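You operate a simulated robot arm through the tools that you are given. There is no shell and no other tool. Be economical: measure what you need, move in short steps, check, and stop when the job is done.

The job below is to be done with a simulated two-armed robot. You get a single attempt, and the scene is never put back.

## Task
On the open top of the cabinet table, fold the cream cloth in half.

Only the result counts: the job must be done as asked and must still hold three seconds after the hand-in. Knocking over, shifting, dropping, spilling or breaking anything else fails it. Flat cloth is picked up by pressing the open fingertips on it (5 to 10 N) and closing them slowly along it; thin cloth reads only 2 to 8 mm in the jaws.

## Robot
Two 7-joint arms with two-finger parallel grippers on one trunk, on a base that drives. Base frame: it is fixed to the floor where the robot stands at the start and does not move with it; the origin is under the middle of the robot, x ahead of it, y to its left, z up; the surface under the hand at the start is at about z = 880. Lengths are in mm, angles in degrees, forces in N, time in s.
The left shoulder is at the start at [90, 171, 1213], the right one opposite. With the tool pointing down near the work surface each hand reaches from about 360 to 860 mm from the robot's upright axis, wherever it stands, measured 20 degrees to its own side. Places, roughly: open top of the cabinet table [700, -200, 900]. Payload 4.4 kg a hand.
The tool frame of a hand sits at the grasp point between the pads (the TCP): z along the fingers, y along the line on which they close. The tips reach 23 mm beyond it. The gripper opens to 94 mm. The fingers are 38 mm wide and 10 mm thick; the gripper's body (54 by 96 mm) begins 39 mm behind the TCP.
Orientation is that of the tool frame in the base frame, as a unit quaternion [x, y, z, w]. With the fingers straight down and closing along the base's y, the tool's x points along the base's -x, its y along +y and its z along -z.

## Interface
- The arms move only by the tool servo_tool. It takes "left_plan", "right_plan" or both (then of equal length, played together; a hand with none holds still); each is a list of rows, each a list of 2 entries, a list of its own where there are three numbers: the shift along the base's x, y, z in units of 500 mm (1.0 is 500 mm), then the turn, a rotation vector about the base's x, y, z in units of 90 degrees (1.0 is 90 degrees). In form: [[[tx, ty, tz], [ax, ay, az]], ...]. A call has 1 to 8 rows; each row is the pose to reach, as a shift and turn from the pose commanded when the call began. "left_grip" and "right_grip" are, for a hand that has rows, the gripper command, from -1 (shut) to 1 (fully open), values between in proportion, set as the call begins (left out, the last holds). A call with a number of a shift or a turn outside -1 to 1 is refused whole. Each row takes 0.2 s and may step no farther than 50 mm and 8.6 degrees from the row before; otherwise, or with a gripper value out of range, the whole call is refused. Where a pose cannot be reached the arm comes as near as it can. A force on the tool above 40 N (or 10 N above the force at the start of the call, whichever is more), or a blocked arm, ends the call early, and 0.2 s more pass. The fingers move at their own pace (about 72 mm/s each) and stop on an object; they squeeze with about 23 N. The grip force told is the motor's: it shows also when the fingers shut on nothing. Time passes only in rows, and 0.2 s behind the last, so rows that repeat a pose let the fingers close. The reply holds the time, the measured pose of the TCP, the force on the tool along the base axes, the opening and the grip force, in the units named above and with some noise, with the torque about the TCP (base axes, N m) and any sound that the robot's microphone picked up.
- Cameras (640 x 400 px; columns grow to the right, rows downward): "scene" is now at [186.9, -17.2, 1342.1]; the picture's right is [-0.21, -0.98, 0.00], its down [-0.70, 0.15, -0.69] and it looks along [0.68, -0.14, -0.72] (base axes); focal length 228 px, centre (320, 200). "left" rides on the left gripper at [86, -16, -74] in its tool frame; the picture's right is [0.18, 0.98, 0.00], its down [-0.58, 0.11, -0.81] and it looks along [-0.79, 0.15, 0.59] (tool axes); focal length 243 px, centre (320, 200). "right" rides on the right gripper at [86, 16, -74] in its tool frame; the picture's right is [-0.18, 0.98, 0.00], its down [-0.58, -0.11, -0.81] and it looks along [-0.79, -0.15, 0.59] (tool axes); focal length 243 px, centre (320, 200).
- get_image(camera): a new picture of that camera. The clock stands still meanwhile.
- raise_lower(by): slides the trunk up (or, below 0, down) by that many mm; the arms and the scene camera ride with it, the base frame stays. It gives what a move gives, with no picture.
- base_move(legs): drives the robot by 1 to 6 legs, each [ahead, left, turn to the left] in mm, mm and degrees, along the robot's own axes; the way and the turn of a leg run together, so that a leg with both is an arc; at most 1500 mm and 180 degrees a leg. The arms and the cameras ride along, it lands a little off, and it stops where it bumps. It gives what a move gives.
- turn_head(pan, tilt): turns the head with the scene camera to pan (to the left, within 80 degrees either way) and tilt (down, from -29 to 69), counted from straight ahead of the robot. It gives what a move gives.
- measure_at(camera, pixels): there is no depth. For up to 12 entries [column, row, z] of the newest picture of that camera ("zoom" is the newest enlarged one), the place [x, y] in the base frame at which the ray of that pixel passes the height z, good to about 3 mm. The clock stands still meanwhile.
- inspect(camera, box): a new picture of the part [left, top, right, bottom] of that camera's present view, enlarged. The clock stands still meanwhile.
- hand_in(): hands the job in; it is judged then, once.

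Go step by step. Measure first, check grasps and placings, and put right what went wrong. The budget is 80 turns and 62 pictures, counting those below and the enlarged ones. Unless the task says otherwise, let go and move clear before handing in, and close with one line.

The tools are called after "Call:" as a command line: name --argument value ..., lists and objects as JSON in quotes. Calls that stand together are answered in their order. servo_tool: Moves the arms, as the interface text tells. Its arguments: {"type":"object","properties":{"left_plan":{"type":"array"},"left_grip":{"type":"number"},"right_plan":{"type":"array"},"right_grip":{"type":"number"}},"required":[]} The other tools are called the same way: raise_lower (by) slides the trunk up or down; base_move (legs) drives the base; turn_head (pan, tilt) turns the head that bears the scene camera; get_image (camera) takes a picture; measure_at (camera, pixels) gives the place at which the rays of pixels pass given heights; inspect (camera, box) takes an enlarged picture of a part of a camera's view; hand_in () hands the job in.

At the start:

```text
time_s: 0.0
left_ee_pos: [612.0, -21.2, 1029.0]
left_ee_rot: [-0.001, 1.0, 0.0, 0.0]
left_wrist_force: [0.0, 0.5, -0.5]
left_torque: [-0.02, -0.04, -0.02]
left_width: 94.0
left_grip_force: 0.0
right_ee_pos: [440.1, -438.1, 1029.6]
right_ee_rot: [0.0, 1.0, 0.0, 0.0]
right_wrist_force: [-0.2, 0.8, -0.5]
right_torque: [0.0, 0.0, 0.01]
right_width: 94.1
right_grip_force: 0.0
trunk travel left (down, up): [-225.0, 163.0]
robot x, y, heading: [2.5, -0.8, -0.0]
head pan, tilt: [-11.9, 46.0]
```

scene: 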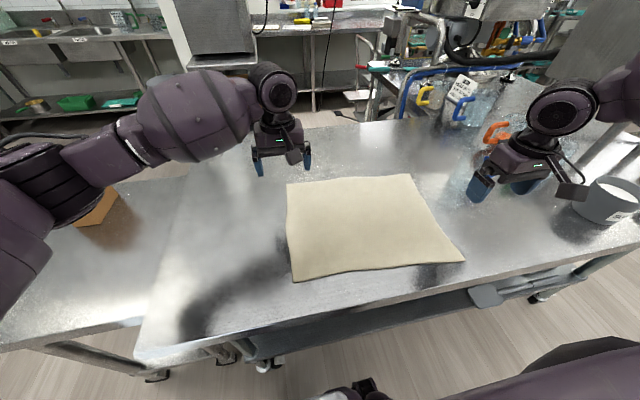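
right: 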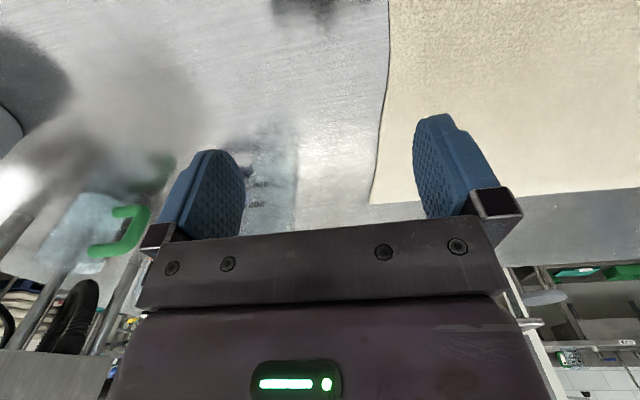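
left: 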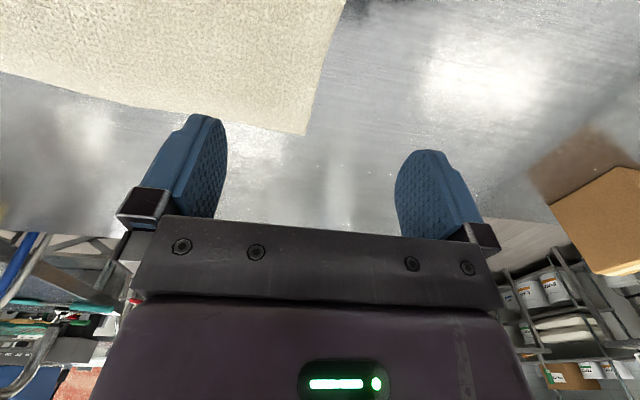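

The cream cloth lies flat with corners at about scene pixels (287,183), (410,174), (464,262) and (293,282). I'll measure these and zoom in.

Call:
measure_at --camera "scene" --pixels '[[287, 183, 882], [410, 174, 882], [464, 262, 882], [293, 282, 882], [350, 178, 882], [290, 230, 882], [436, 215, 882], [375, 270, 882]]'

Call:
inspect --camera "scene" --box '[240, 140, 500, 302]'

```text
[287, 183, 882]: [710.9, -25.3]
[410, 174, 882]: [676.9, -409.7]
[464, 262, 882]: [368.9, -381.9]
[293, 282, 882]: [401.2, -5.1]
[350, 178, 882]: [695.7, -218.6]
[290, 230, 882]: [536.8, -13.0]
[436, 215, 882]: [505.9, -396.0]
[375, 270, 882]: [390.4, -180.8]
```

```text
2.46 times, centred on (370, 221) of scene
```

zoom: 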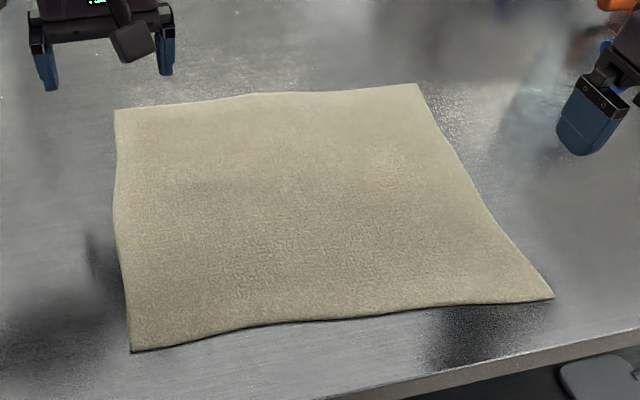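

The cloth measures about 310 by 384 mm, turned about 4 degrees. I plan to fold the far edge onto the near edge with both hands, so I'm first moving over the far corners while turning the jaws to close along x.

Call:
servo_tool --left_plan '[[[0.018, -0.0075, 0], [0, 0, -0.0944]], [[0.036, -0.015, 0], [0, 0, -0.1888]], [[0.054, -0.0225, 0], [0, 0, -0.2832]], [[0.072, -0.03, 0], [0, 0, -0.3776]], [[0.09, -0.0375, 0], [0, 0, -0.472]], [[0.107, -0.045, 0], [0, 0, -0.5664]], [[0.125, -0.0525, 0], [0, 0, -0.6608]], [[0.143, -0.06, 0], [0, 0, -0.755]]]' --right_plan '[[[0.0536, 0.0145, 0], [0, 0, 0.0944]], [[0.1072, 0.029, 0], [0, 0, 0.1888]], [[0.161, 0.0435, 0], [0, 0, 0.2832]], [[0.2145, 0.058, 0], [0, 0, 0.3776]], [[0.268, 0.0725, 0], [0, 0, 0.472]], [[0.322, 0.087, 0], [0, 0, 0.5664]], [[0.375, 0.1015, 0], [0, 0, 0.6608]], [[0.429, 0.116, 0], [0, 0, 0.755]]]' --left_grip -0.2 --right_grip -0.2

```text
time_s: 1.8
left_ee_pos: [685.1, -50.9, 1029.6]
left_ee_rot: [0.56, 0.829, 0.0, 0.0]
left_wrist_force: [-0.2, -0.1, 0.0]
left_torque: [0.01, -0.01, 0.0]
left_width: 37.8
left_grip_force: 0.2
right_ee_pos: [636.5, -385.7, 1040.3]
right_ee_rot: [-0.56, 0.828, 0.0, 0.0]
right_wrist_force: [-0.7, 0.6, 0.1]
right_torque: [-0.01, -0.03, 0.01]
right_width: 37.6
right_grip_force: 0.1
right hand out of reach, approached as far as the arm can: row 8
trunk travel left (down, up): [-225.0, 163.0]
robot x, y, heading: [3.9, 0.0, 0.2]
head pan, tilt: [-11.9, 46.0]
```

The left hand is in place and the right hand stopped about 18 mm short, out of reach. I'll lower the trunk 90 mm, which brings both hands down and lengthens their horizontal reach.

Call:
raise_lower --by -80

```text
time_s: 3.0
left_ee_pos: [682.0, -51.0, 952.1]
left_ee_rot: [0.559, 0.829, 0.002, 0.002]
left_wrist_force: [-0.1, -0.7, -0.2]
left_torque: [-0.03, 0.0, -0.01]
left_width: 37.9
left_grip_force: 0.1
right_ee_pos: [635.6, -385.0, 963.7]
right_ee_rot: [-0.559, 0.829, -0.001, 0.0]
right_wrist_force: [-0.8, -0.1, 0.8]
right_torque: [-0.02, -0.03, 0.02]
right_width: 37.5
right_grip_force: 0.1
trunk travel left (down, up): [-145.0, 243.0]
robot x, y, heading: [0.3, 1.8, -0.0]
head pan, tilt: [-11.9, 46.0]
```

The trunk is down and both hands hold their attitude. Next I'll finish the turns and bring the right hand over its corner.

Call:
servo_tool --left_plan '[[[0, 0, 0], [0, 0, -0.073]], [[0, 0, 0], [0, 0, -0.146]], [[0, 0, 0], [0, 0, -0.219]], [[0.002, 0, 0], [0, 0, -0.292]]]' --right_plan '[[[0.009, 0.0025, -0.006], [0, 0, 0.05]], [[0.019, 0.005, -0.012], [0, 0, 0.1]], [[0.028, 0.007, -0.018], [0, 0, 0.15]], [[0.038, 0.01, -0.024], [0, 0, 0.197]]]'

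Call:
get_image --camera "scene"

Call:
get_image --camera "right"

Call:
get_image --camera "left"

```text
time_s: 4.0
left_ee_pos: [683.1, -51.0, 949.1]
left_ee_rot: [0.733, 0.68, 0.0, 0.0]
left_wrist_force: [-0.7, -0.2, -0.1]
left_torque: [-0.04, 0.02, -0.01]
left_width: 37.5
left_grip_force: 0.0
right_ee_pos: [655.9, -380.2, 948.2]
right_ee_rot: [-0.681, 0.732, 0.0, 0.0]
right_wrist_force: [-1.1, 1.1, 0.3]
right_torque: [0.0, 0.01, 0.01]
right_width: 37.6
right_grip_force: 0.1
trunk travel left (down, up): [-145.0, 243.0]
robot x, y, heading: [-2.4, 0.2, -0.2]
head pan, tilt: [-11.9, 46.0]
```

```text
57 pictures are left
```

scene: 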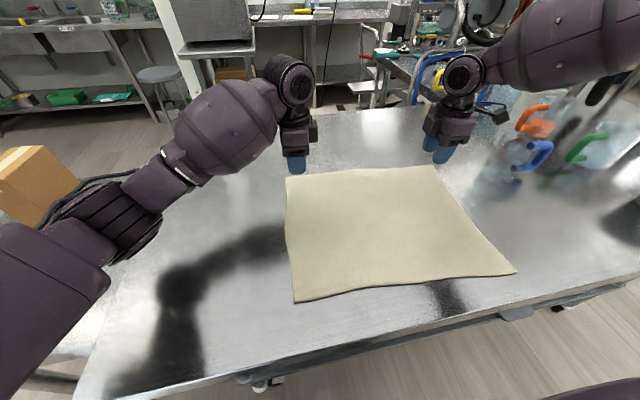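

```text
56 pictures are left
```

right: 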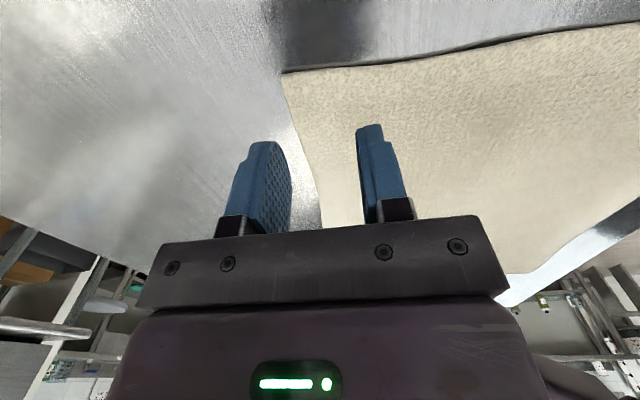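

```text
55 pictures are left
```

left: 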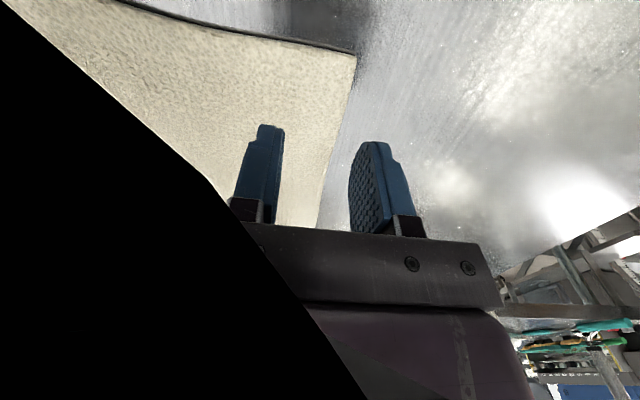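

Both hands hang over the far edge. I'll measure the cloth corners from the hand cameras (right (285,72), left (355,55)) and again from the scene view.

Call:
measure_at --camera "right" --pixels '[[285, 72, 882], [308, 140, 882], [321, 210, 882]]'

Call:
measure_at --camera "left" --pixels '[[356, 55, 882], [338, 130, 882], [318, 222, 882]]'

Call:
measure_at --camera "scene" --pixels '[[287, 178, 882], [435, 166, 882], [516, 272, 882], [295, 302, 882]]'

```text
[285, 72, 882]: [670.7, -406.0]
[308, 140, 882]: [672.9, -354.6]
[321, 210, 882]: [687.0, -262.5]
```

```text
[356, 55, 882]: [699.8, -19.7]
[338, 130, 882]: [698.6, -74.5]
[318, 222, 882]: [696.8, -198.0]
```

```text
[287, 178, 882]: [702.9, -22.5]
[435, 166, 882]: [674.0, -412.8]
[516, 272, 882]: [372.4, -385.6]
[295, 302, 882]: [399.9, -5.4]
```

The far edge is at x≈700 at the left hand and x≈672 at the right. I'll move each hand about 6 mm inward and go down close to the cloth.

Call:
servo_tool --left_plan '[[[-0.012, 0, -0.03], [0, 0, 0]], [[-0.012, 0, -0.06], [0, 0, 0]], [[-0.012, 0, -0.074], [0, 0, 0]]]' --right_plan '[[[-0.014, 0, -0.03], [0, 0, 0]], [[-0.014, 0, -0.06], [0, 0, 0]], [[-0.014, 0, -0.074], [0, 0, 0]]]'

Call:
get_image --camera "right"

Call:
get_image --camera "left"

```text
time_s: 4.8
left_ee_pos: [679.9, -50.9, 912.6]
left_ee_rot: [0.733, 0.681, 0.0, 0.0]
left_wrist_force: [0.6, -0.2, -0.1]
left_torque: [0.0, 0.0, 0.0]
left_width: 37.6
left_grip_force: 0.0
right_ee_pos: [648.7, -381.9, 911.6]
right_ee_rot: [-0.68, 0.733, 0.0, 0.0]
right_wrist_force: [0.1, -0.6, -0.7]
right_torque: [0.01, -0.02, -0.01]
right_width: 37.7
right_grip_force: 0.0
trunk travel left (down, up): [-145.0, 243.0]
robot x, y, heading: [-0.6, 1.9, 0.1]
head pan, tilt: [-11.9, 46.0]
```

```text
54 pictures are left
```

right: 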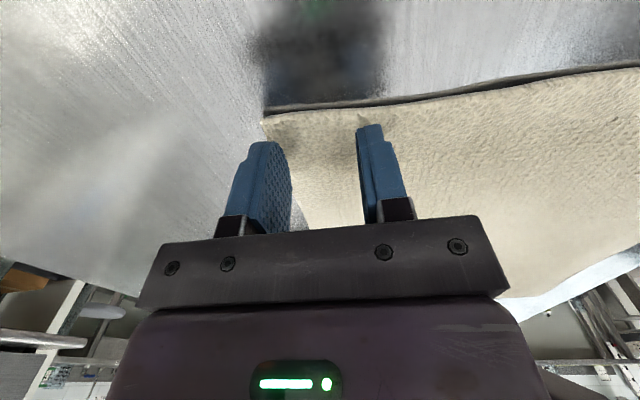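

```text
53 pictures are left
```

left: 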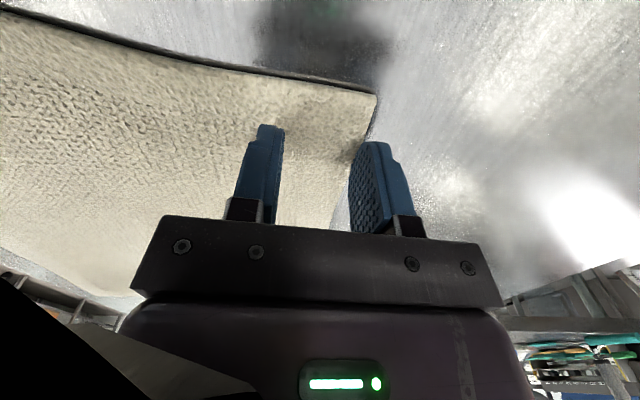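

The outer fingers sit right at the edge on both hands. I'll shift each a few mm further in and lower in small steps to feel contact.

Call:
servo_tool --left_plan '[[[-0.008, 0, 0], [0, 0, 0]], [[-0.008, 0, -0.006], [0, 0, 0]], [[-0.008, 0, -0.012], [0, 0, 0]]]' --right_plan '[[[-0.012, 0, 0], [0, 0, 0]], [[-0.012, 0, -0.006], [0, 0, 0]], [[-0.012, 0, -0.012], [0, 0, 0]]]'

```text
time_s: 5.6
left_ee_pos: [674.6, -50.7, 908.0]
left_ee_rot: [0.732, 0.681, 0.001, 0.001]
left_wrist_force: [-0.7, 1.5, 6.8]
left_torque: [0.02, 0.06, -0.04]
left_width: 37.5
left_grip_force: 0.0
right_ee_pos: [641.5, -380.7, 907.4]
right_ee_rot: [-0.68, 0.733, -0.001, 0.001]
right_wrist_force: [0.1, -1.5, 4.2]
right_torque: [0.0, 0.03, 0.0]
right_width: 37.6
right_grip_force: 0.1
trunk travel left (down, up): [-145.0, 243.0]
robot x, y, heading: [-0.7, 1.7, -0.2]
head pan, tilt: [-11.9, 46.0]
```

Both hands touch the cloth, left 6.8 N and right 4.2 N. I'll press the right 1 mm more and begin closing slowly.

Call:
servo_tool --left_plan '[[[0, 0, 0], [0, 0, 0]], [[0, 0, -0.001], [0, 0, 0]]]' --right_plan '[[[0, 0, -0.002], [0, 0, 0]], [[0, 0, -0.003], [0, 0, 0]]]' --left_grip -0.36 --right_grip -0.36

Call:
servo_tool --left_plan '[[[0, 0, 0], [0, 0, 0]], [[0, 0, 0], [0, 0, 0]]]' --right_plan '[[[0, 0, 0], [0, 0, 0]], [[0, 0, 0], [0, 0, 0]]]' --left_grip -0.52 --right_grip -0.52

Call:
get_image --camera "right"

Call:
get_image --camera "left"

```text
time_s: 6.2
left_ee_pos: [673.7, -51.2, 906.8]
left_ee_rot: [0.733, 0.68, 0.001, 0.002]
left_wrist_force: [0.2, -2.3, 7.4]
left_torque: [-0.03, 0.06, 0.04]
left_width: 29.9
left_grip_force: 0.0
right_ee_pos: [641.4, -380.2, 906.7]
right_ee_rot: [-0.68, 0.733, -0.002, 0.001]
right_wrist_force: [-0.2, -1.1, 13.0]
right_torque: [0.07, 0.08, -0.01]
right_width: 29.6
right_grip_force: 0.1
trunk travel left (down, up): [-145.0, 243.0]
robot x, y, heading: [0.4, 1.1, 0.0]
head pan, tilt: [-11.9, 46.0]
```

```text
time_s: 6.8
left_ee_pos: [674.1, -51.1, 907.2]
left_ee_rot: [0.733, 0.68, 0.001, 0.002]
left_wrist_force: [0.2, -0.5, 11.7]
left_torque: [-0.05, 0.02, 0.0]
left_width: 22.1
left_grip_force: 0.0
right_ee_pos: [641.1, -381.5, 906.5]
right_ee_rot: [-0.68, 0.733, -0.002, 0.001]
right_wrist_force: [0.3, -0.2, 16.4]
right_torque: [0.05, 0.04, 0.0]
right_width: 23.6
right_grip_force: 1.0
trunk travel left (down, up): [-145.0, 243.0]
robot x, y, heading: [2.0, 0.4, -0.3]
head pan, tilt: [-11.9, 46.0]
```

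```text
52 pictures are left
```

right: 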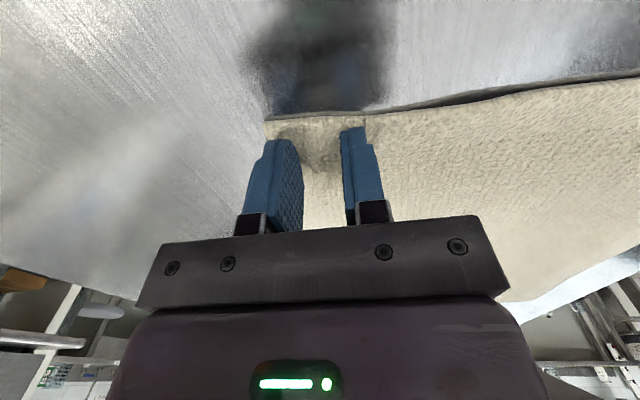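

```text
51 pictures are left
```

left: 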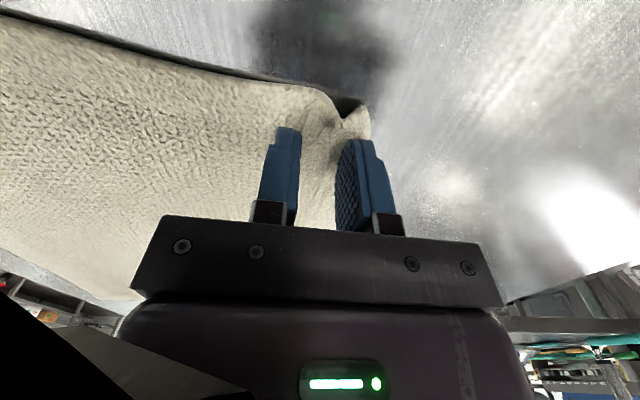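

A ridge is forming in the left jaw (around (345,110)), and the right is pressing a bit hard at 16 N. I'll ease the right up 1 mm and keep closing.

Call:
servo_tool --left_plan '[[[0, 0, 0.0006], [0, 0, 0]], [[0, 0, 0.0006], [0, 0, 0]]]' --right_plan '[[[0, 0, 0.0016], [0, 0, 0]], [[0, 0, 0.0016], [0, 0, 0]]]' --left_grip -0.7 --right_grip -0.7

Call:
servo_tool --left_plan '[[[0, 0, 0.0006], [0, 0, 0]], [[0, 0, 0.0006], [0, 0, 0]]]' --right_plan '[[[0, 0, 0.0006], [0, 0, 0]], [[0, 0, 0.0006], [0, 0, 0]]]' --left_grip -0.88 --right_grip -0.88

Call:
servo_tool --left_plan '[[[0, 0, 0], [0, 0, 0]], [[0, 0, 0], [0, 0, 0]], [[0, 0, 0], [0, 0, 0]]]' --right_plan '[[[0, 0, 0], [0, 0, 0]], [[0, 0, 0], [0, 0, 0]], [[0, 0, 0], [0, 0, 0]]]' --left_grip -1 --right_grip -1

Call:
get_image --camera "right"

Call:
get_image --camera "left"

```text
time_s: 7.4
left_ee_pos: [673.3, -50.6, 907.6]
left_ee_rot: [0.733, 0.68, 0.0, 0.002]
left_wrist_force: [-0.1, -3.1, 13.6]
left_torque: [-0.11, 0.01, 0.01]
left_width: 15.5
left_grip_force: 1.4
right_ee_pos: [640.6, -380.1, 906.1]
right_ee_rot: [-0.681, 0.733, 0.0, 0.001]
right_wrist_force: [-0.9, 3.1, 13.5]
right_torque: [0.14, 0.01, -0.01]
right_width: 13.5
right_grip_force: 0.1
trunk travel left (down, up): [-145.0, 243.0]
robot x, y, heading: [-0.3, 1.0, -0.0]
head pan, tilt: [-11.9, 46.0]
```

```text
time_s: 8.0
left_ee_pos: [673.2, -50.7, 908.2]
left_ee_rot: [0.732, 0.681, 0.001, 0.001]
left_wrist_force: [-0.8, -1.5, 13.2]
left_torque: [-0.04, 0.0, -0.01]
left_width: 10.6
left_grip_force: 22.9
right_ee_pos: [641.5, -380.3, 907.0]
right_ee_rot: [-0.68, 0.733, -0.001, 0.001]
right_wrist_force: [0.2, 1.7, 10.0]
right_torque: [0.12, -0.01, -0.01]
right_width: 6.5
right_grip_force: 0.8
trunk travel left (down, up): [-145.0, 243.0]
robot x, y, heading: [2.2, -0.1, 0.0]
head pan, tilt: [-11.9, 46.0]
```

```text
time_s: 8.8
left_ee_pos: [673.8, -50.7, 905.8]
left_ee_rot: [0.732, 0.681, 0.001, 0.001]
left_wrist_force: [-1.0, -2.0, 12.3]
left_torque: [-0.06, 0.0, 0.02]
left_width: 10.3
left_grip_force: 22.7
right_ee_pos: [642.4, -380.2, 906.9]
right_ee_rot: [-0.68, 0.733, -0.001, 0.0]
right_wrist_force: [0.0, 1.4, 10.8]
right_torque: [0.04, 0.01, -0.03]
right_width: 0.2
right_grip_force: 23.2
trunk travel left (down, up): [-145.0, 243.0]
robot x, y, heading: [-2.6, -2.5, 0.1]
head pan, tilt: [-11.9, 46.0]
```

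```text
50 pictures are left
```

right: 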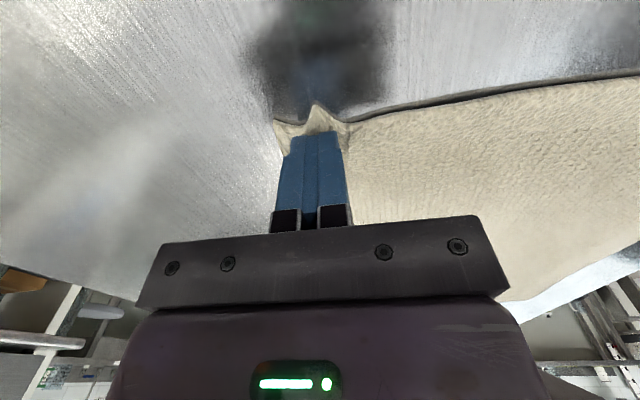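

```text
49 pictures are left
```

left: 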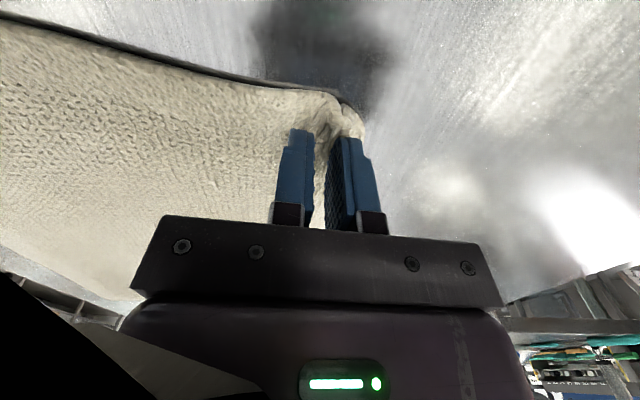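

The left jaw holds a 10 mm bunch, but the right reads 0.2 mm, so it missed. I'll lift the right hand, open it, and look.

Call:
servo_tool --right_plan '[[[0, 0, 0.02], [0, 0, 0]], [[0, 0, 0.04], [0, 0, 0]], [[0, 0, 0.04], [0, 0, 0]]]' --right_grip -0.2

Call:
get_image --camera "right"

```text
time_s: 9.6
left_ee_pos: [673.1, -51.2, 906.5]
left_ee_rot: [0.733, 0.681, 0.001, 0.0]
left_wrist_force: [-2.2, 1.1, 17.3]
left_torque: [0.01, 0.06, -0.01]
left_width: 10.3
left_grip_force: 23.0
right_ee_pos: [640.2, -381.3, 926.6]
right_ee_rot: [-0.68, 0.733, 0.0, 0.001]
right_wrist_force: [-0.3, 1.0, -0.1]
right_torque: [0.01, -0.01, -0.01]
right_width: 37.9
right_grip_force: 0.0
trunk travel left (down, up): [-145.0, 243.0]
robot x, y, heading: [0.2, -2.7, -0.1]
head pan, tilt: [-11.9, 46.0]
```

```text
48 pictures are left
```

right: 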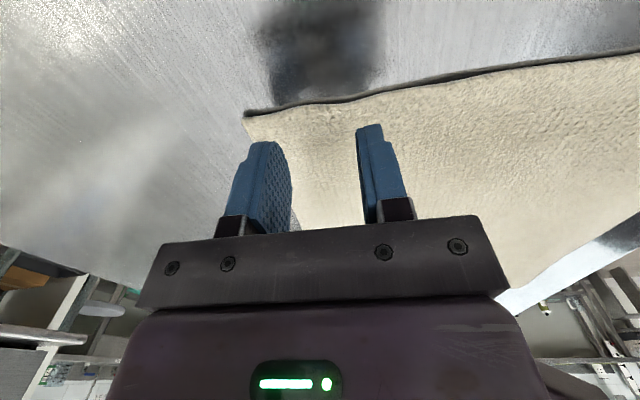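

The right corner lay flat again. I'll try once more a little further in and with a wider gap.

Call:
servo_tool --right_plan '[[[-0.008, 0.012, 0], [0, 0, 0]], [[-0.008, 0.012, -0.02], [0, 0, 0]], [[-0.008, 0.012, -0.034], [0, 0, 0]], [[-0.008, 0.012, -0.039], [0, 0, 0]]]' --right_grip 0.0

```text
time_s: 10.6
left_ee_pos: [673.3, -50.3, 906.7]
left_ee_rot: [0.733, 0.68, 0.001, 0.001]
left_wrist_force: [-0.7, -0.2, 14.3]
left_torque: [0.01, -0.02, 0.01]
left_width: 10.5
left_grip_force: 22.8
right_ee_pos: [638.3, -375.4, 907.4]
right_ee_rot: [-0.681, 0.732, -0.002, 0.002]
right_wrist_force: [-2.2, 0.7, 6.1]
right_torque: [0.01, 0.04, -0.01]
right_width: 47.1
right_grip_force: 0.1
trunk travel left (down, up): [-145.0, 243.0]
robot x, y, heading: [-0.4, 1.2, -0.1]
head pan, tilt: [-11.9, 46.0]
```

The right hand is in contact at 6 N with a 47 mm gap. I'll close it in slow steps.

Call:
servo_tool --right_plan '[[[0, 0, -0.001], [0, 0, 0]], [[0, 0, -0.001], [0, 0, 0]]]' --right_grip -0.15

Call:
servo_tool --right_plan '[[[0, 0, 0], [0, 0, 0]], [[0, 0, 0], [0, 0, 0]]]' --right_grip -0.3

Call:
servo_tool --right_plan '[[[0, 0, 0], [0, 0, 0]], [[0, 0, 0], [0, 0, 0]]]' --right_grip -0.45

Call:
get_image --camera "right"

```text
time_s: 11.2
left_ee_pos: [674.1, -51.0, 905.7]
left_ee_rot: [0.733, 0.68, 0.001, 0.001]
left_wrist_force: [-0.5, 0.1, 12.7]
left_torque: [-0.01, -0.02, -0.02]
left_width: 10.5
left_grip_force: 22.7
right_ee_pos: [638.7, -373.9, 906.4]
right_ee_rot: [-0.679, 0.734, -0.001, 0.001]
right_wrist_force: [0.5, -0.8, 11.6]
right_torque: [-0.03, -0.02, -0.01]
right_width: 39.1
right_grip_force: 0.0
trunk travel left (down, up): [-145.0, 243.0]
robot x, y, heading: [-1.2, 1.1, 0.2]
head pan, tilt: [-11.9, 46.0]
```

```text
time_s: 11.8
left_ee_pos: [673.0, -50.9, 907.5]
left_ee_rot: [0.733, 0.68, 0.001, 0.001]
left_wrist_force: [0.3, -2.0, 10.8]
left_torque: [-0.08, -0.02, -0.01]
left_width: 10.2
left_grip_force: 22.7
right_ee_pos: [638.3, -374.0, 905.7]
right_ee_rot: [-0.68, 0.733, -0.001, 0.001]
right_wrist_force: [0.4, 1.0, 14.3]
right_torque: [0.02, 0.0, -0.02]
right_width: 31.9
right_grip_force: 0.1
trunk travel left (down, up): [-145.0, 243.0]
robot x, y, heading: [0.8, -2.5, -0.2]
head pan, tilt: [-11.9, 46.0]
```

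```text
time_s: 12.4
left_ee_pos: [673.5, -51.1, 905.9]
left_ee_rot: [0.733, 0.681, 0.001, 0.0]
left_wrist_force: [0.3, -2.6, 11.4]
left_torque: [-0.08, 0.01, 0.05]
left_width: 9.9
left_grip_force: 22.8
right_ee_pos: [637.9, -373.5, 906.0]
right_ee_rot: [-0.68, 0.733, -0.001, 0.001]
right_wrist_force: [-0.1, 1.5, 16.1]
right_torque: [0.07, 0.0, 0.01]
right_width: 25.2
right_grip_force: 0.2
trunk travel left (down, up): [-145.0, 243.0]
robot x, y, heading: [0.5, -1.1, -0.2]
head pan, tilt: [-11.9, 46.0]
```

```text
47 pictures are left
```

right: 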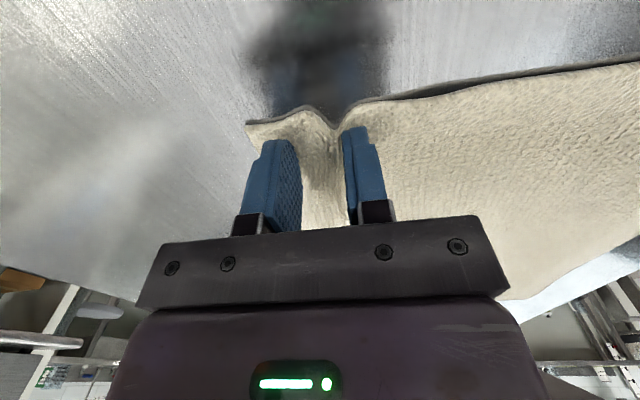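

A ridge is now forming between the right fingers (bulge at (300,115)). I'll ease the press slightly and finish closing.

Call:
servo_tool --right_plan '[[[0, 0, 0.001], [0, 0, 0]], [[0, 0, 0.001], [0, 0, 0]]]' --right_grip -0.6

Call:
servo_tool --right_plan '[[[0, 0, 0.0006], [0, 0, 0]], [[0, 0, 0.0006], [0, 0, 0]]]' --right_grip -0.75

Call:
servo_tool --right_plan '[[[0, 0, 0], [0, 0, 0]], [[0, 0, 0], [0, 0, 0]], [[0, 0, 0], [0, 0, 0]]]' --right_grip -1

Call:
get_image --camera "right"

```text
time_s: 13.0
left_ee_pos: [673.4, -49.8, 907.3]
left_ee_rot: [0.733, 0.68, 0.001, 0.001]
left_wrist_force: [-0.4, -2.0, 11.2]
left_torque: [-0.07, -0.01, 0.02]
left_width: 10.0
left_grip_force: 22.9
right_ee_pos: [638.7, -374.2, 906.8]
right_ee_rot: [-0.68, 0.733, 0.0, 0.001]
right_wrist_force: [0.6, 2.1, 15.0]
right_torque: [0.11, -0.06, 0.0]
right_width: 18.0
right_grip_force: 0.1
trunk travel left (down, up): [-145.0, 243.0]
robot x, y, heading: [0.5, -0.1, 0.1]
head pan, tilt: [-11.9, 46.0]
```

```text
time_s: 13.6
left_ee_pos: [673.9, -51.8, 906.2]
left_ee_rot: [0.733, 0.68, 0.001, 0.0]
left_wrist_force: [0.9, -3.0, 11.6]
left_torque: [-0.06, 0.01, 0.01]
left_width: 10.3
left_grip_force: 23.0
right_ee_pos: [638.2, -374.8, 905.5]
right_ee_rot: [-0.68, 0.733, -0.001, 0.0]
right_wrist_force: [-1.1, 1.5, 13.2]
right_torque: [0.09, -0.03, 0.0]
right_width: 11.9
right_grip_force: 0.3
trunk travel left (down, up): [-145.0, 243.0]
robot x, y, heading: [0.4, -0.1, -0.0]
head pan, tilt: [-11.9, 46.0]
```

```text
time_s: 14.4
left_ee_pos: [673.4, -50.8, 906.8]
left_ee_rot: [0.733, 0.68, 0.001, 0.0]
left_wrist_force: [-1.6, -1.8, 11.6]
left_torque: [-0.04, 0.0, 0.04]
left_width: 10.1
left_grip_force: 23.3
right_ee_pos: [638.5, -374.6, 906.6]
right_ee_rot: [-0.68, 0.733, -0.001, 0.0]
right_wrist_force: [2.0, 1.1, 11.6]
right_torque: [0.08, -0.03, -0.02]
right_width: 4.8
right_grip_force: 23.0
trunk travel left (down, up): [-145.0, 243.0]
robot x, y, heading: [0.7, 1.4, -0.2]
head pan, tilt: [-11.9, 46.0]
```

```text
46 pictures are left
```

right: 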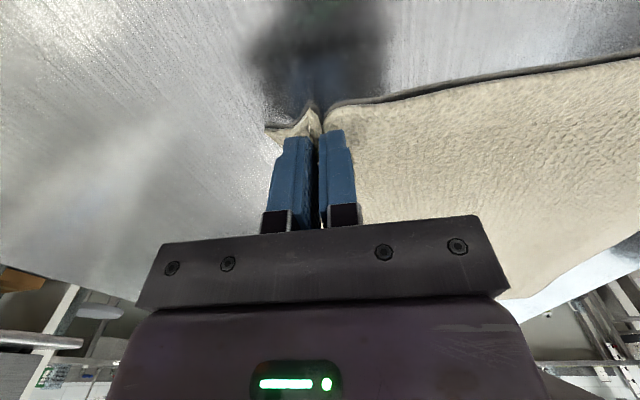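

Now both jaws hold cloth, left 10 mm and right 4.8 mm. I'll lift both 60 mm slowly and check that the grips hold.

Call:
servo_tool --left_plan '[[[-0.01, 0, 0.02], [0, 0, 0]], [[-0.02, 0, 0.05], [0, 0, 0]], [[-0.03, 0, 0.08], [0, 0, 0]], [[-0.05, 0, 0.12], [0, 0, 0]]]' --right_plan '[[[-0.01, 0, 0.02], [0, 0, 0]], [[-0.02, 0, 0.05], [0, 0, 0]], [[-0.03, 0, 0.08], [0, 0, 0]], [[-0.05, 0, 0.12], [0, 0, 0]]]'

Call:
get_image --camera "scene"

Call:
get_image --camera "right"

```text
time_s: 15.4
left_ee_pos: [647.7, -52.2, 967.2]
left_ee_rot: [0.733, 0.68, 0.0, 0.001]
left_wrist_force: [-0.6, -1.3, 0.2]
left_torque: [-0.05, -0.03, -0.01]
left_width: 8.2
left_grip_force: 22.7
right_ee_pos: [612.3, -375.3, 968.7]
right_ee_rot: [-0.68, 0.733, -0.002, 0.001]
right_wrist_force: [0.3, 1.3, 0.4]
right_torque: [0.0, -0.04, -0.01]
right_width: 4.3
right_grip_force: 22.8
trunk travel left (down, up): [-145.0, 243.0]
robot x, y, heading: [-0.8, -4.4, 0.0]
head pan, tilt: [-11.9, 46.0]
```

```text
45 pictures are left
```

scene: 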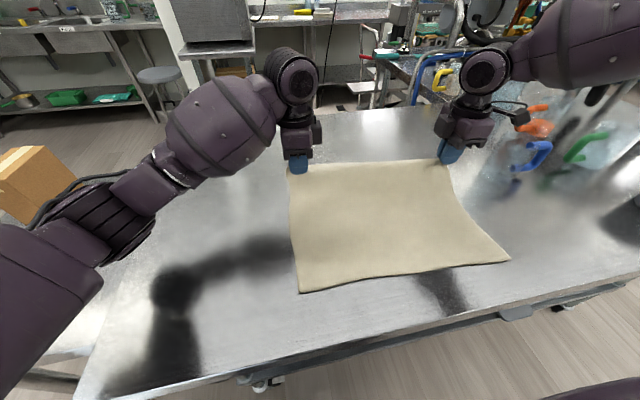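

```text
44 pictures are left
```

right: 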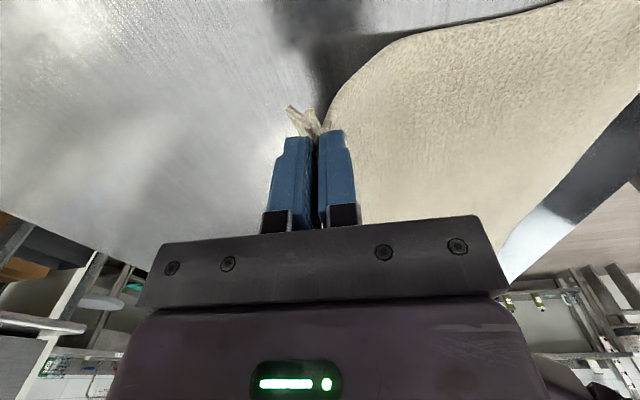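

Both corners are lifted and held. The near edge may have shifted, so I'll remeasure it at scene (508,259) and (300,291).

Call:
measure_at --camera "scene" --pixels '[[509, 259, 882], [300, 291, 882], [400, 274, 882]]'

```text
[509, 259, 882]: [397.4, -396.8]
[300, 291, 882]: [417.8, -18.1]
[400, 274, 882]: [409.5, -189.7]
```

The near edge now runs from about (418,-18) to (397,-397), pulled in by the pinch. I'll carry both hands along the first part of an arc around the middle line.

Call:
servo_tool --left_plan '[[[-0.03, 0, 0.03], [0, 0, 0]], [[-0.06, 0, 0.06], [0, 0, 0]], [[-0.096, 0.002, 0.086], [0, 0, 0]], [[-0.136, 0.004, 0.102], [0, 0, 0]], [[-0.176, 0.006, 0.112], [0, 0, 0]], [[-0.216, 0.008, 0.11], [0, 0, 0]], [[-0.256, 0.01, 0.098], [0, 0, 0]], [[-0.29, 0.012, 0.08], [0, 0, 0]]]' --right_plan '[[[-0.027, 0, 0.03], [0, 0, 0]], [[-0.054, 0.002, 0.06], [0, 0, 0]], [[-0.086, 0.005, 0.086], [0, 0, 0]], [[-0.122, 0.008, 0.102], [0, 0, 0]], [[-0.158, 0.011, 0.112], [0, 0, 0]], [[-0.194, 0.014, 0.11], [0, 0, 0]], [[-0.23, 0.017, 0.098], [0, 0, 0]], [[-0.261, 0.02, 0.08], [0, 0, 0]]]'

Call:
get_image --camera "scene"

```text
time_s: 17.2
left_ee_pos: [505.8, -44.8, 1005.3]
left_ee_rot: [0.732, 0.681, 0.001, 0.0]
left_wrist_force: [-0.1, -0.8, -0.5]
left_torque: [0.0, 0.01, 0.01]
left_width: 8.0
left_grip_force: 23.0
right_ee_pos: [482.6, -366.5, 1004.2]
right_ee_rot: [-0.681, 0.733, -0.001, 0.0]
right_wrist_force: [-0.7, 0.2, 0.3]
right_torque: [-0.01, 0.01, -0.03]
right_width: 4.7
right_grip_force: 22.4
trunk travel left (down, up): [-145.0, 243.0]
robot x, y, heading: [-2.5, -0.6, -0.0]
head pan, tilt: [-11.9, 46.0]
```

```text
43 pictures are left
```

scene: 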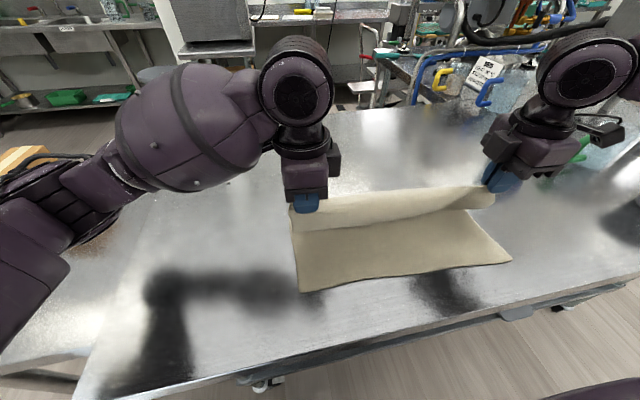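

The cloth is folding cleanly around the middle and the near edge stays put. I'll finish the arc down to the near edge.

Call:
servo_tool --left_plan '[[[-0.03, 0, -0.024], [0, 0, 0]], [[-0.056, 0, -0.05], [0, 0, 0]], [[-0.08, 0, -0.08], [0, 0, 0]], [[-0.1, 0, -0.11], [0, 0, 0]], [[-0.115, 0, -0.145], [0, 0, 0]], [[-0.122, 0, -0.17], [0, 0, 0]]]' --right_plan '[[[-0.026, 0.002, -0.024], [0, 0, 0]], [[-0.05, 0.004, -0.05], [0, 0, 0]], [[-0.07, 0.006, -0.08], [0, 0, 0]], [[-0.086, 0.008, -0.11], [0, 0, 0]], [[-0.098, 0.008, -0.145], [0, 0, 0]], [[-0.104, 0.008, -0.17], [0, 0, 0]]]'

Call:
inspect --camera "scene" --box '[260, 150, 560, 330]'

Call:
get_image --camera "right"

Call:
get_image --camera "left"

```text
time_s: 18.6
left_ee_pos: [441.5, -43.8, 921.3]
left_ee_rot: [0.732, 0.681, 0.0, 0.0]
left_wrist_force: [0.0, 0.1, 1.1]
left_torque: [-0.01, 0.0, 0.04]
left_width: 8.5
left_grip_force: 23.7
right_ee_pos: [431.3, -359.9, 919.9]
right_ee_rot: [-0.681, 0.732, 0.0, 0.0]
right_wrist_force: [0.7, 0.4, 0.5]
right_torque: [0.0, 0.02, 0.02]
right_width: 4.6
right_grip_force: 23.0
trunk travel left (down, up): [-145.0, 243.0]
robot x, y, heading: [-3.4, -2.1, -0.2]
head pan, tilt: [-11.9, 46.0]
```

```text
2.13 times, centred on (410, 240) of scene
```

zoom: 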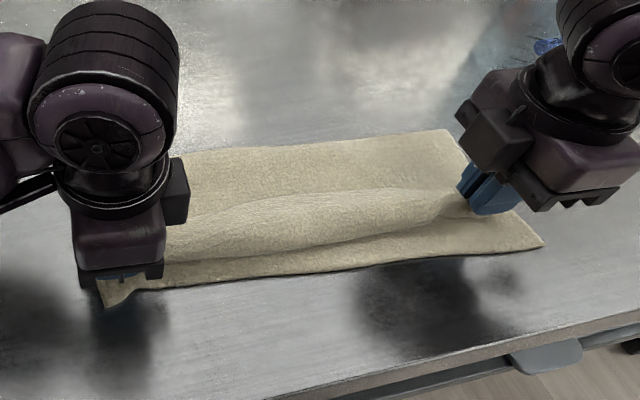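

```text
41 pictures are left
```

right: 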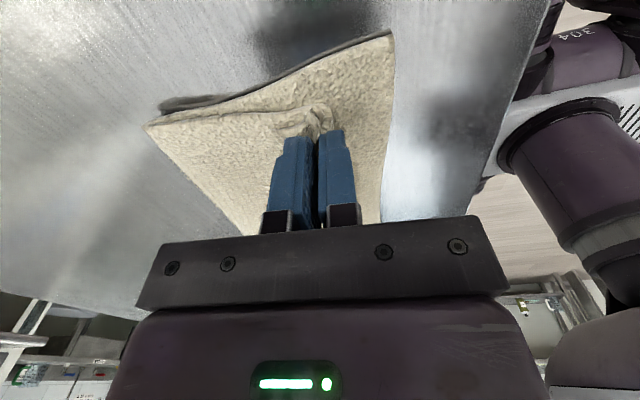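

```text
40 pictures are left
```

left: 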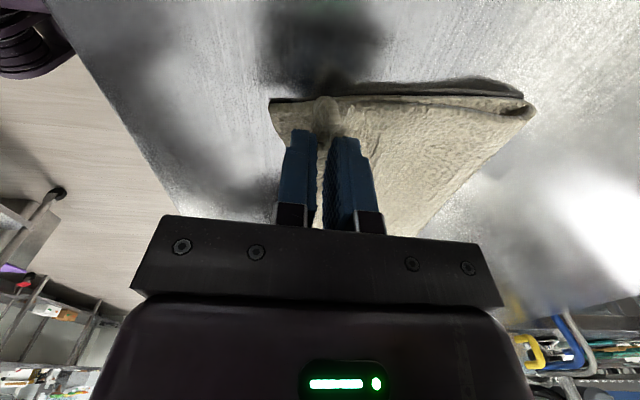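

The flap's edge sits about 12-15 mm short of the near edge (zoom rows 265 versus 285). I'll shift both hands 12 mm toward me, lower to the stack, and look again before letting go.

Call:
servo_tool --left_plan '[[[-0.012, 0, 0.002], [0, 0, 0]], [[-0.024, 0, 0], [0, 0, 0]], [[-0.026, 0, -0.01], [0, 0, 0]], [[-0.026, 0, -0.016], [0, 0, 0]]]' --right_plan '[[[-0.012, 0, 0.002], [0, 0, 0]], [[-0.024, 0, 0], [0, 0, 0]], [[-0.026, 0, -0.01], [0, 0, 0]], [[-0.026, 0, -0.016], [0, 0, 0]]]'

Call:
inspect --camera "scene" --box '[260, 150, 560, 330]'

Call:
get_image --camera "right"

```text
time_s: 19.6
left_ee_pos: [429.2, -45.0, 914.7]
left_ee_rot: [0.733, 0.68, 0.0, 0.002]
left_wrist_force: [-1.4, 1.5, 13.1]
left_torque: [0.21, -0.02, 0.05]
left_width: 4.3
left_grip_force: 23.3
right_ee_pos: [417.5, -360.2, 914.9]
right_ee_rot: [-0.68, 0.733, -0.002, 0.001]
right_wrist_force: [0.7, 1.8, 6.1]
right_torque: [0.06, -0.03, 0.0]
right_width: 4.1
right_grip_force: 22.9
trunk travel left (down, up): [-145.0, 243.0]
robot x, y, heading: [-5.6, 0.9, 0.1]
head pan, tilt: [-11.9, 46.0]
```

```text
2.13 times, centred on (410, 240) of scene
```

zoom: 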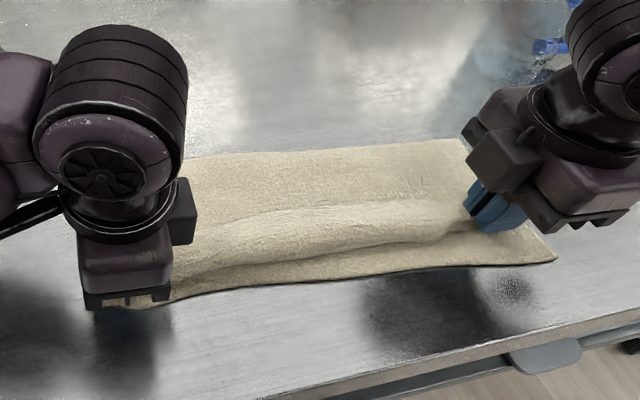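

```text
38 pictures are left
```

right: 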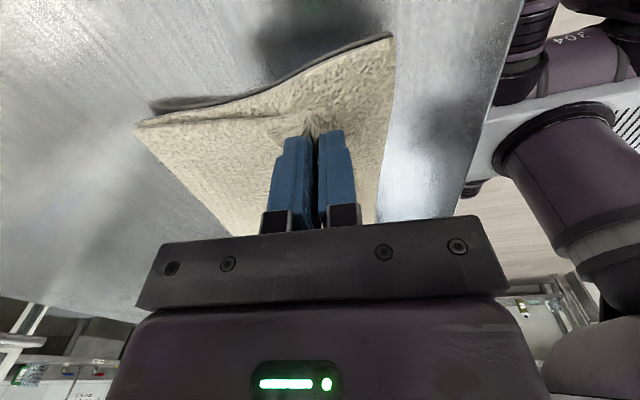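

The whole cloth slid with me (harmless). Because the jaws stayed vertical, the flap's lip points back up on top, so I'll lift slightly and tilt both hands 45° (fingers pointing away from me) to lay the lip out toward the near edge.

Call:
servo_tool --left_plan '[[[-0.002, 0, 0.03], [0, -0.083, 0]], [[-0.008, 0, 0.04], [0, -0.166, 0]], [[-0.015, 0, 0.04], [0, -0.25, 0]], [[-0.022, 0, 0.04], [0, -0.333, 0]], [[-0.03, 0, 0.04], [0, -0.416, 0]], [[-0.036, 0, 0.04], [0, -0.5, 0]]]' --right_plan '[[[-0.002, 0, 0.03], [0, -0.083, 0]], [[-0.008, 0, 0.04], [0, -0.166, 0]], [[-0.015, 0, 0.04], [0, -0.25, 0]], [[-0.022, 0, 0.04], [0, -0.333, 0]], [[-0.03, 0, 0.04], [0, -0.416, 0]], [[-0.036, 0, 0.04], [0, -0.5, 0]]]'

Call:
inspect --camera "scene" --box '[260, 150, 560, 330]'

Call:
get_image --camera "right"

Call:
get_image --camera "left"

```text
time_s: 21.0
left_ee_pos: [411.2, -47.0, 934.1]
left_ee_rot: [0.677, 0.628, 0.281, 0.263]
left_wrist_force: [2.0, -18.7, 1.1]
left_torque: [-0.33, -0.08, -0.34]
left_width: 3.8
left_grip_force: 22.9
right_ee_pos: [465.7, -394.9, 945.5]
right_ee_rot: [-0.63, 0.684, -0.245, 0.272]
right_wrist_force: [-2.9, 18.0, -1.5]
right_torque: [0.28, 0.08, 0.36]
right_width: 3.7
right_grip_force: 23.0
right hand out of reach, approached as far as the arm can: row 2, 3, 4, 5, 6
trunk travel left (down, up): [-145.0, 243.0]
robot x, y, heading: [0.2, 1.3, 0.1]
head pan, tilt: [-11.9, 46.0]
```

```text
2.13 times, centred on (410, 240) of scene
```

zoom: 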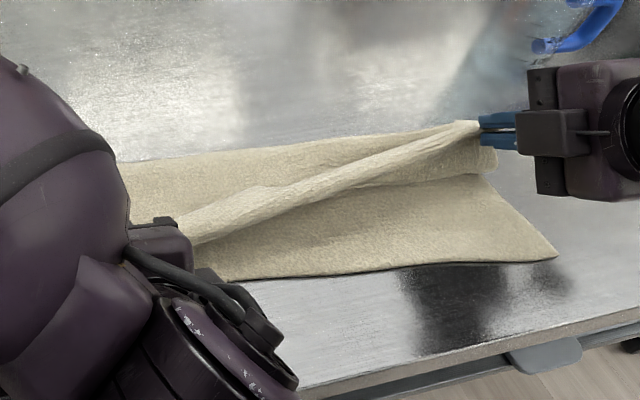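

```text
36 pictures are left
```

right: 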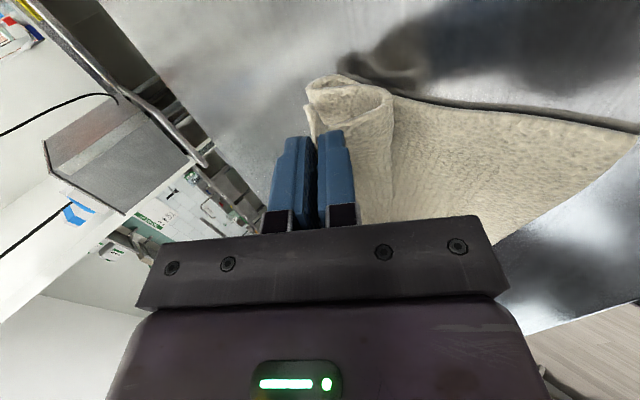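

```text
35 pictures are left
```

left: 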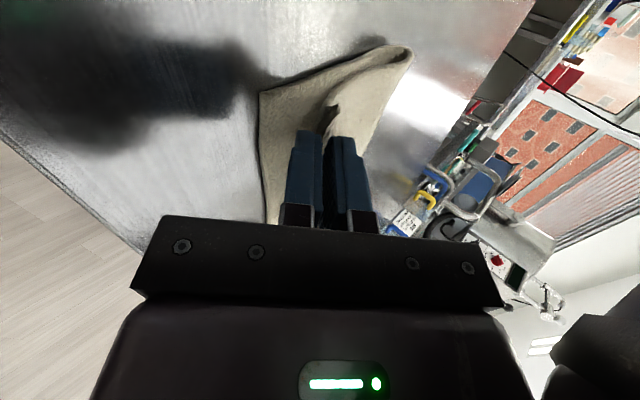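

The left tilted, but the right ran out of reach and swung off, pulling with 18 N although both grips still hold. I'll tilt back toward vertical.

Call:
servo_tool --left_plan '[[[0.006, 0, 0], [0, 0.083, 0]], [[0.014, 0, 0], [0, 0.166, 0]], [[0.02, 0, 0], [0, 0.25, 0]]]' --right_plan '[[[0.006, 0, 0], [0, 0.083, 0]], [[0.014, 0, 0], [0, 0.166, 0]], [[0.02, 0, 0], [0, 0.25, 0]]]'

```text
time_s: 21.8
left_ee_pos: [422.7, -45.5, 931.9]
left_ee_rot: [0.718, 0.668, 0.141, 0.132]
left_wrist_force: [2.3, -18.3, 1.2]
left_torque: [-0.46, -0.12, -0.22]
left_width: 3.4
left_grip_force: 22.6
right_ee_pos: [477.5, -394.1, 947.1]
right_ee_rot: [-0.667, 0.719, -0.131, 0.142]
right_wrist_force: [-2.3, 19.6, -0.5]
right_torque: [0.33, 0.04, 0.25]
right_width: 3.6
right_grip_force: 23.0
trunk travel left (down, up): [-145.0, 243.0]
robot x, y, heading: [-0.8, 0.7, 0.3]
head pan, tilt: [-11.9, 46.0]
```

The right hand now sits at (477,-394). I'll bring it back to vertical near the front edge, where it reached before, and look.

Call:
servo_tool --right_plan '[[[-0.01, 0.035, 0], [0, 0.06, 0]], [[-0.035, 0.07, -0.01], [0, 0.12, 0]], [[-0.06, 0.07, -0.02], [0, 0.18, 0]], [[-0.085, 0.07, -0.03], [0, 0.25, 0]], [[-0.105, 0.07, -0.034], [0, 0.25, 0]]]'

Call:
inspect --camera "scene" --box '[260, 150, 560, 330]'

Call:
get_image --camera "right"

```text
time_s: 23.0
left_ee_pos: [422.6, -46.1, 932.3]
left_ee_rot: [0.718, 0.668, 0.143, 0.133]
left_wrist_force: [-0.6, -0.8, 0.2]
left_torque: [0.02, -0.02, 0.02]
left_width: 2.9
left_grip_force: 22.8
right_ee_pos: [425.1, -359.9, 930.0]
right_ee_rot: [-0.68, 0.734, 0.0, 0.0]
right_wrist_force: [0.4, -0.5, 1.2]
right_torque: [0.01, -0.08, 0.03]
right_width: 3.6
right_grip_force: 23.0
trunk travel left (down, up): [-145.0, 243.0]
robot x, y, heading: [-0.3, -1.2, 0.2]
head pan, tilt: [-11.9, 46.0]
```

```text
2.13 times, centred on (410, 240) of scene
```

zoom: 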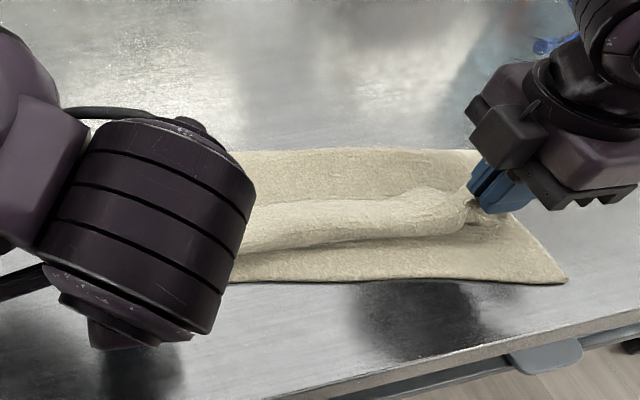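

```text
33 pictures are left
```

right: 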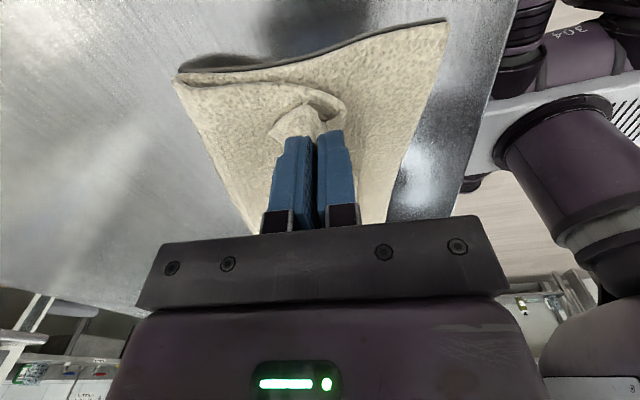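

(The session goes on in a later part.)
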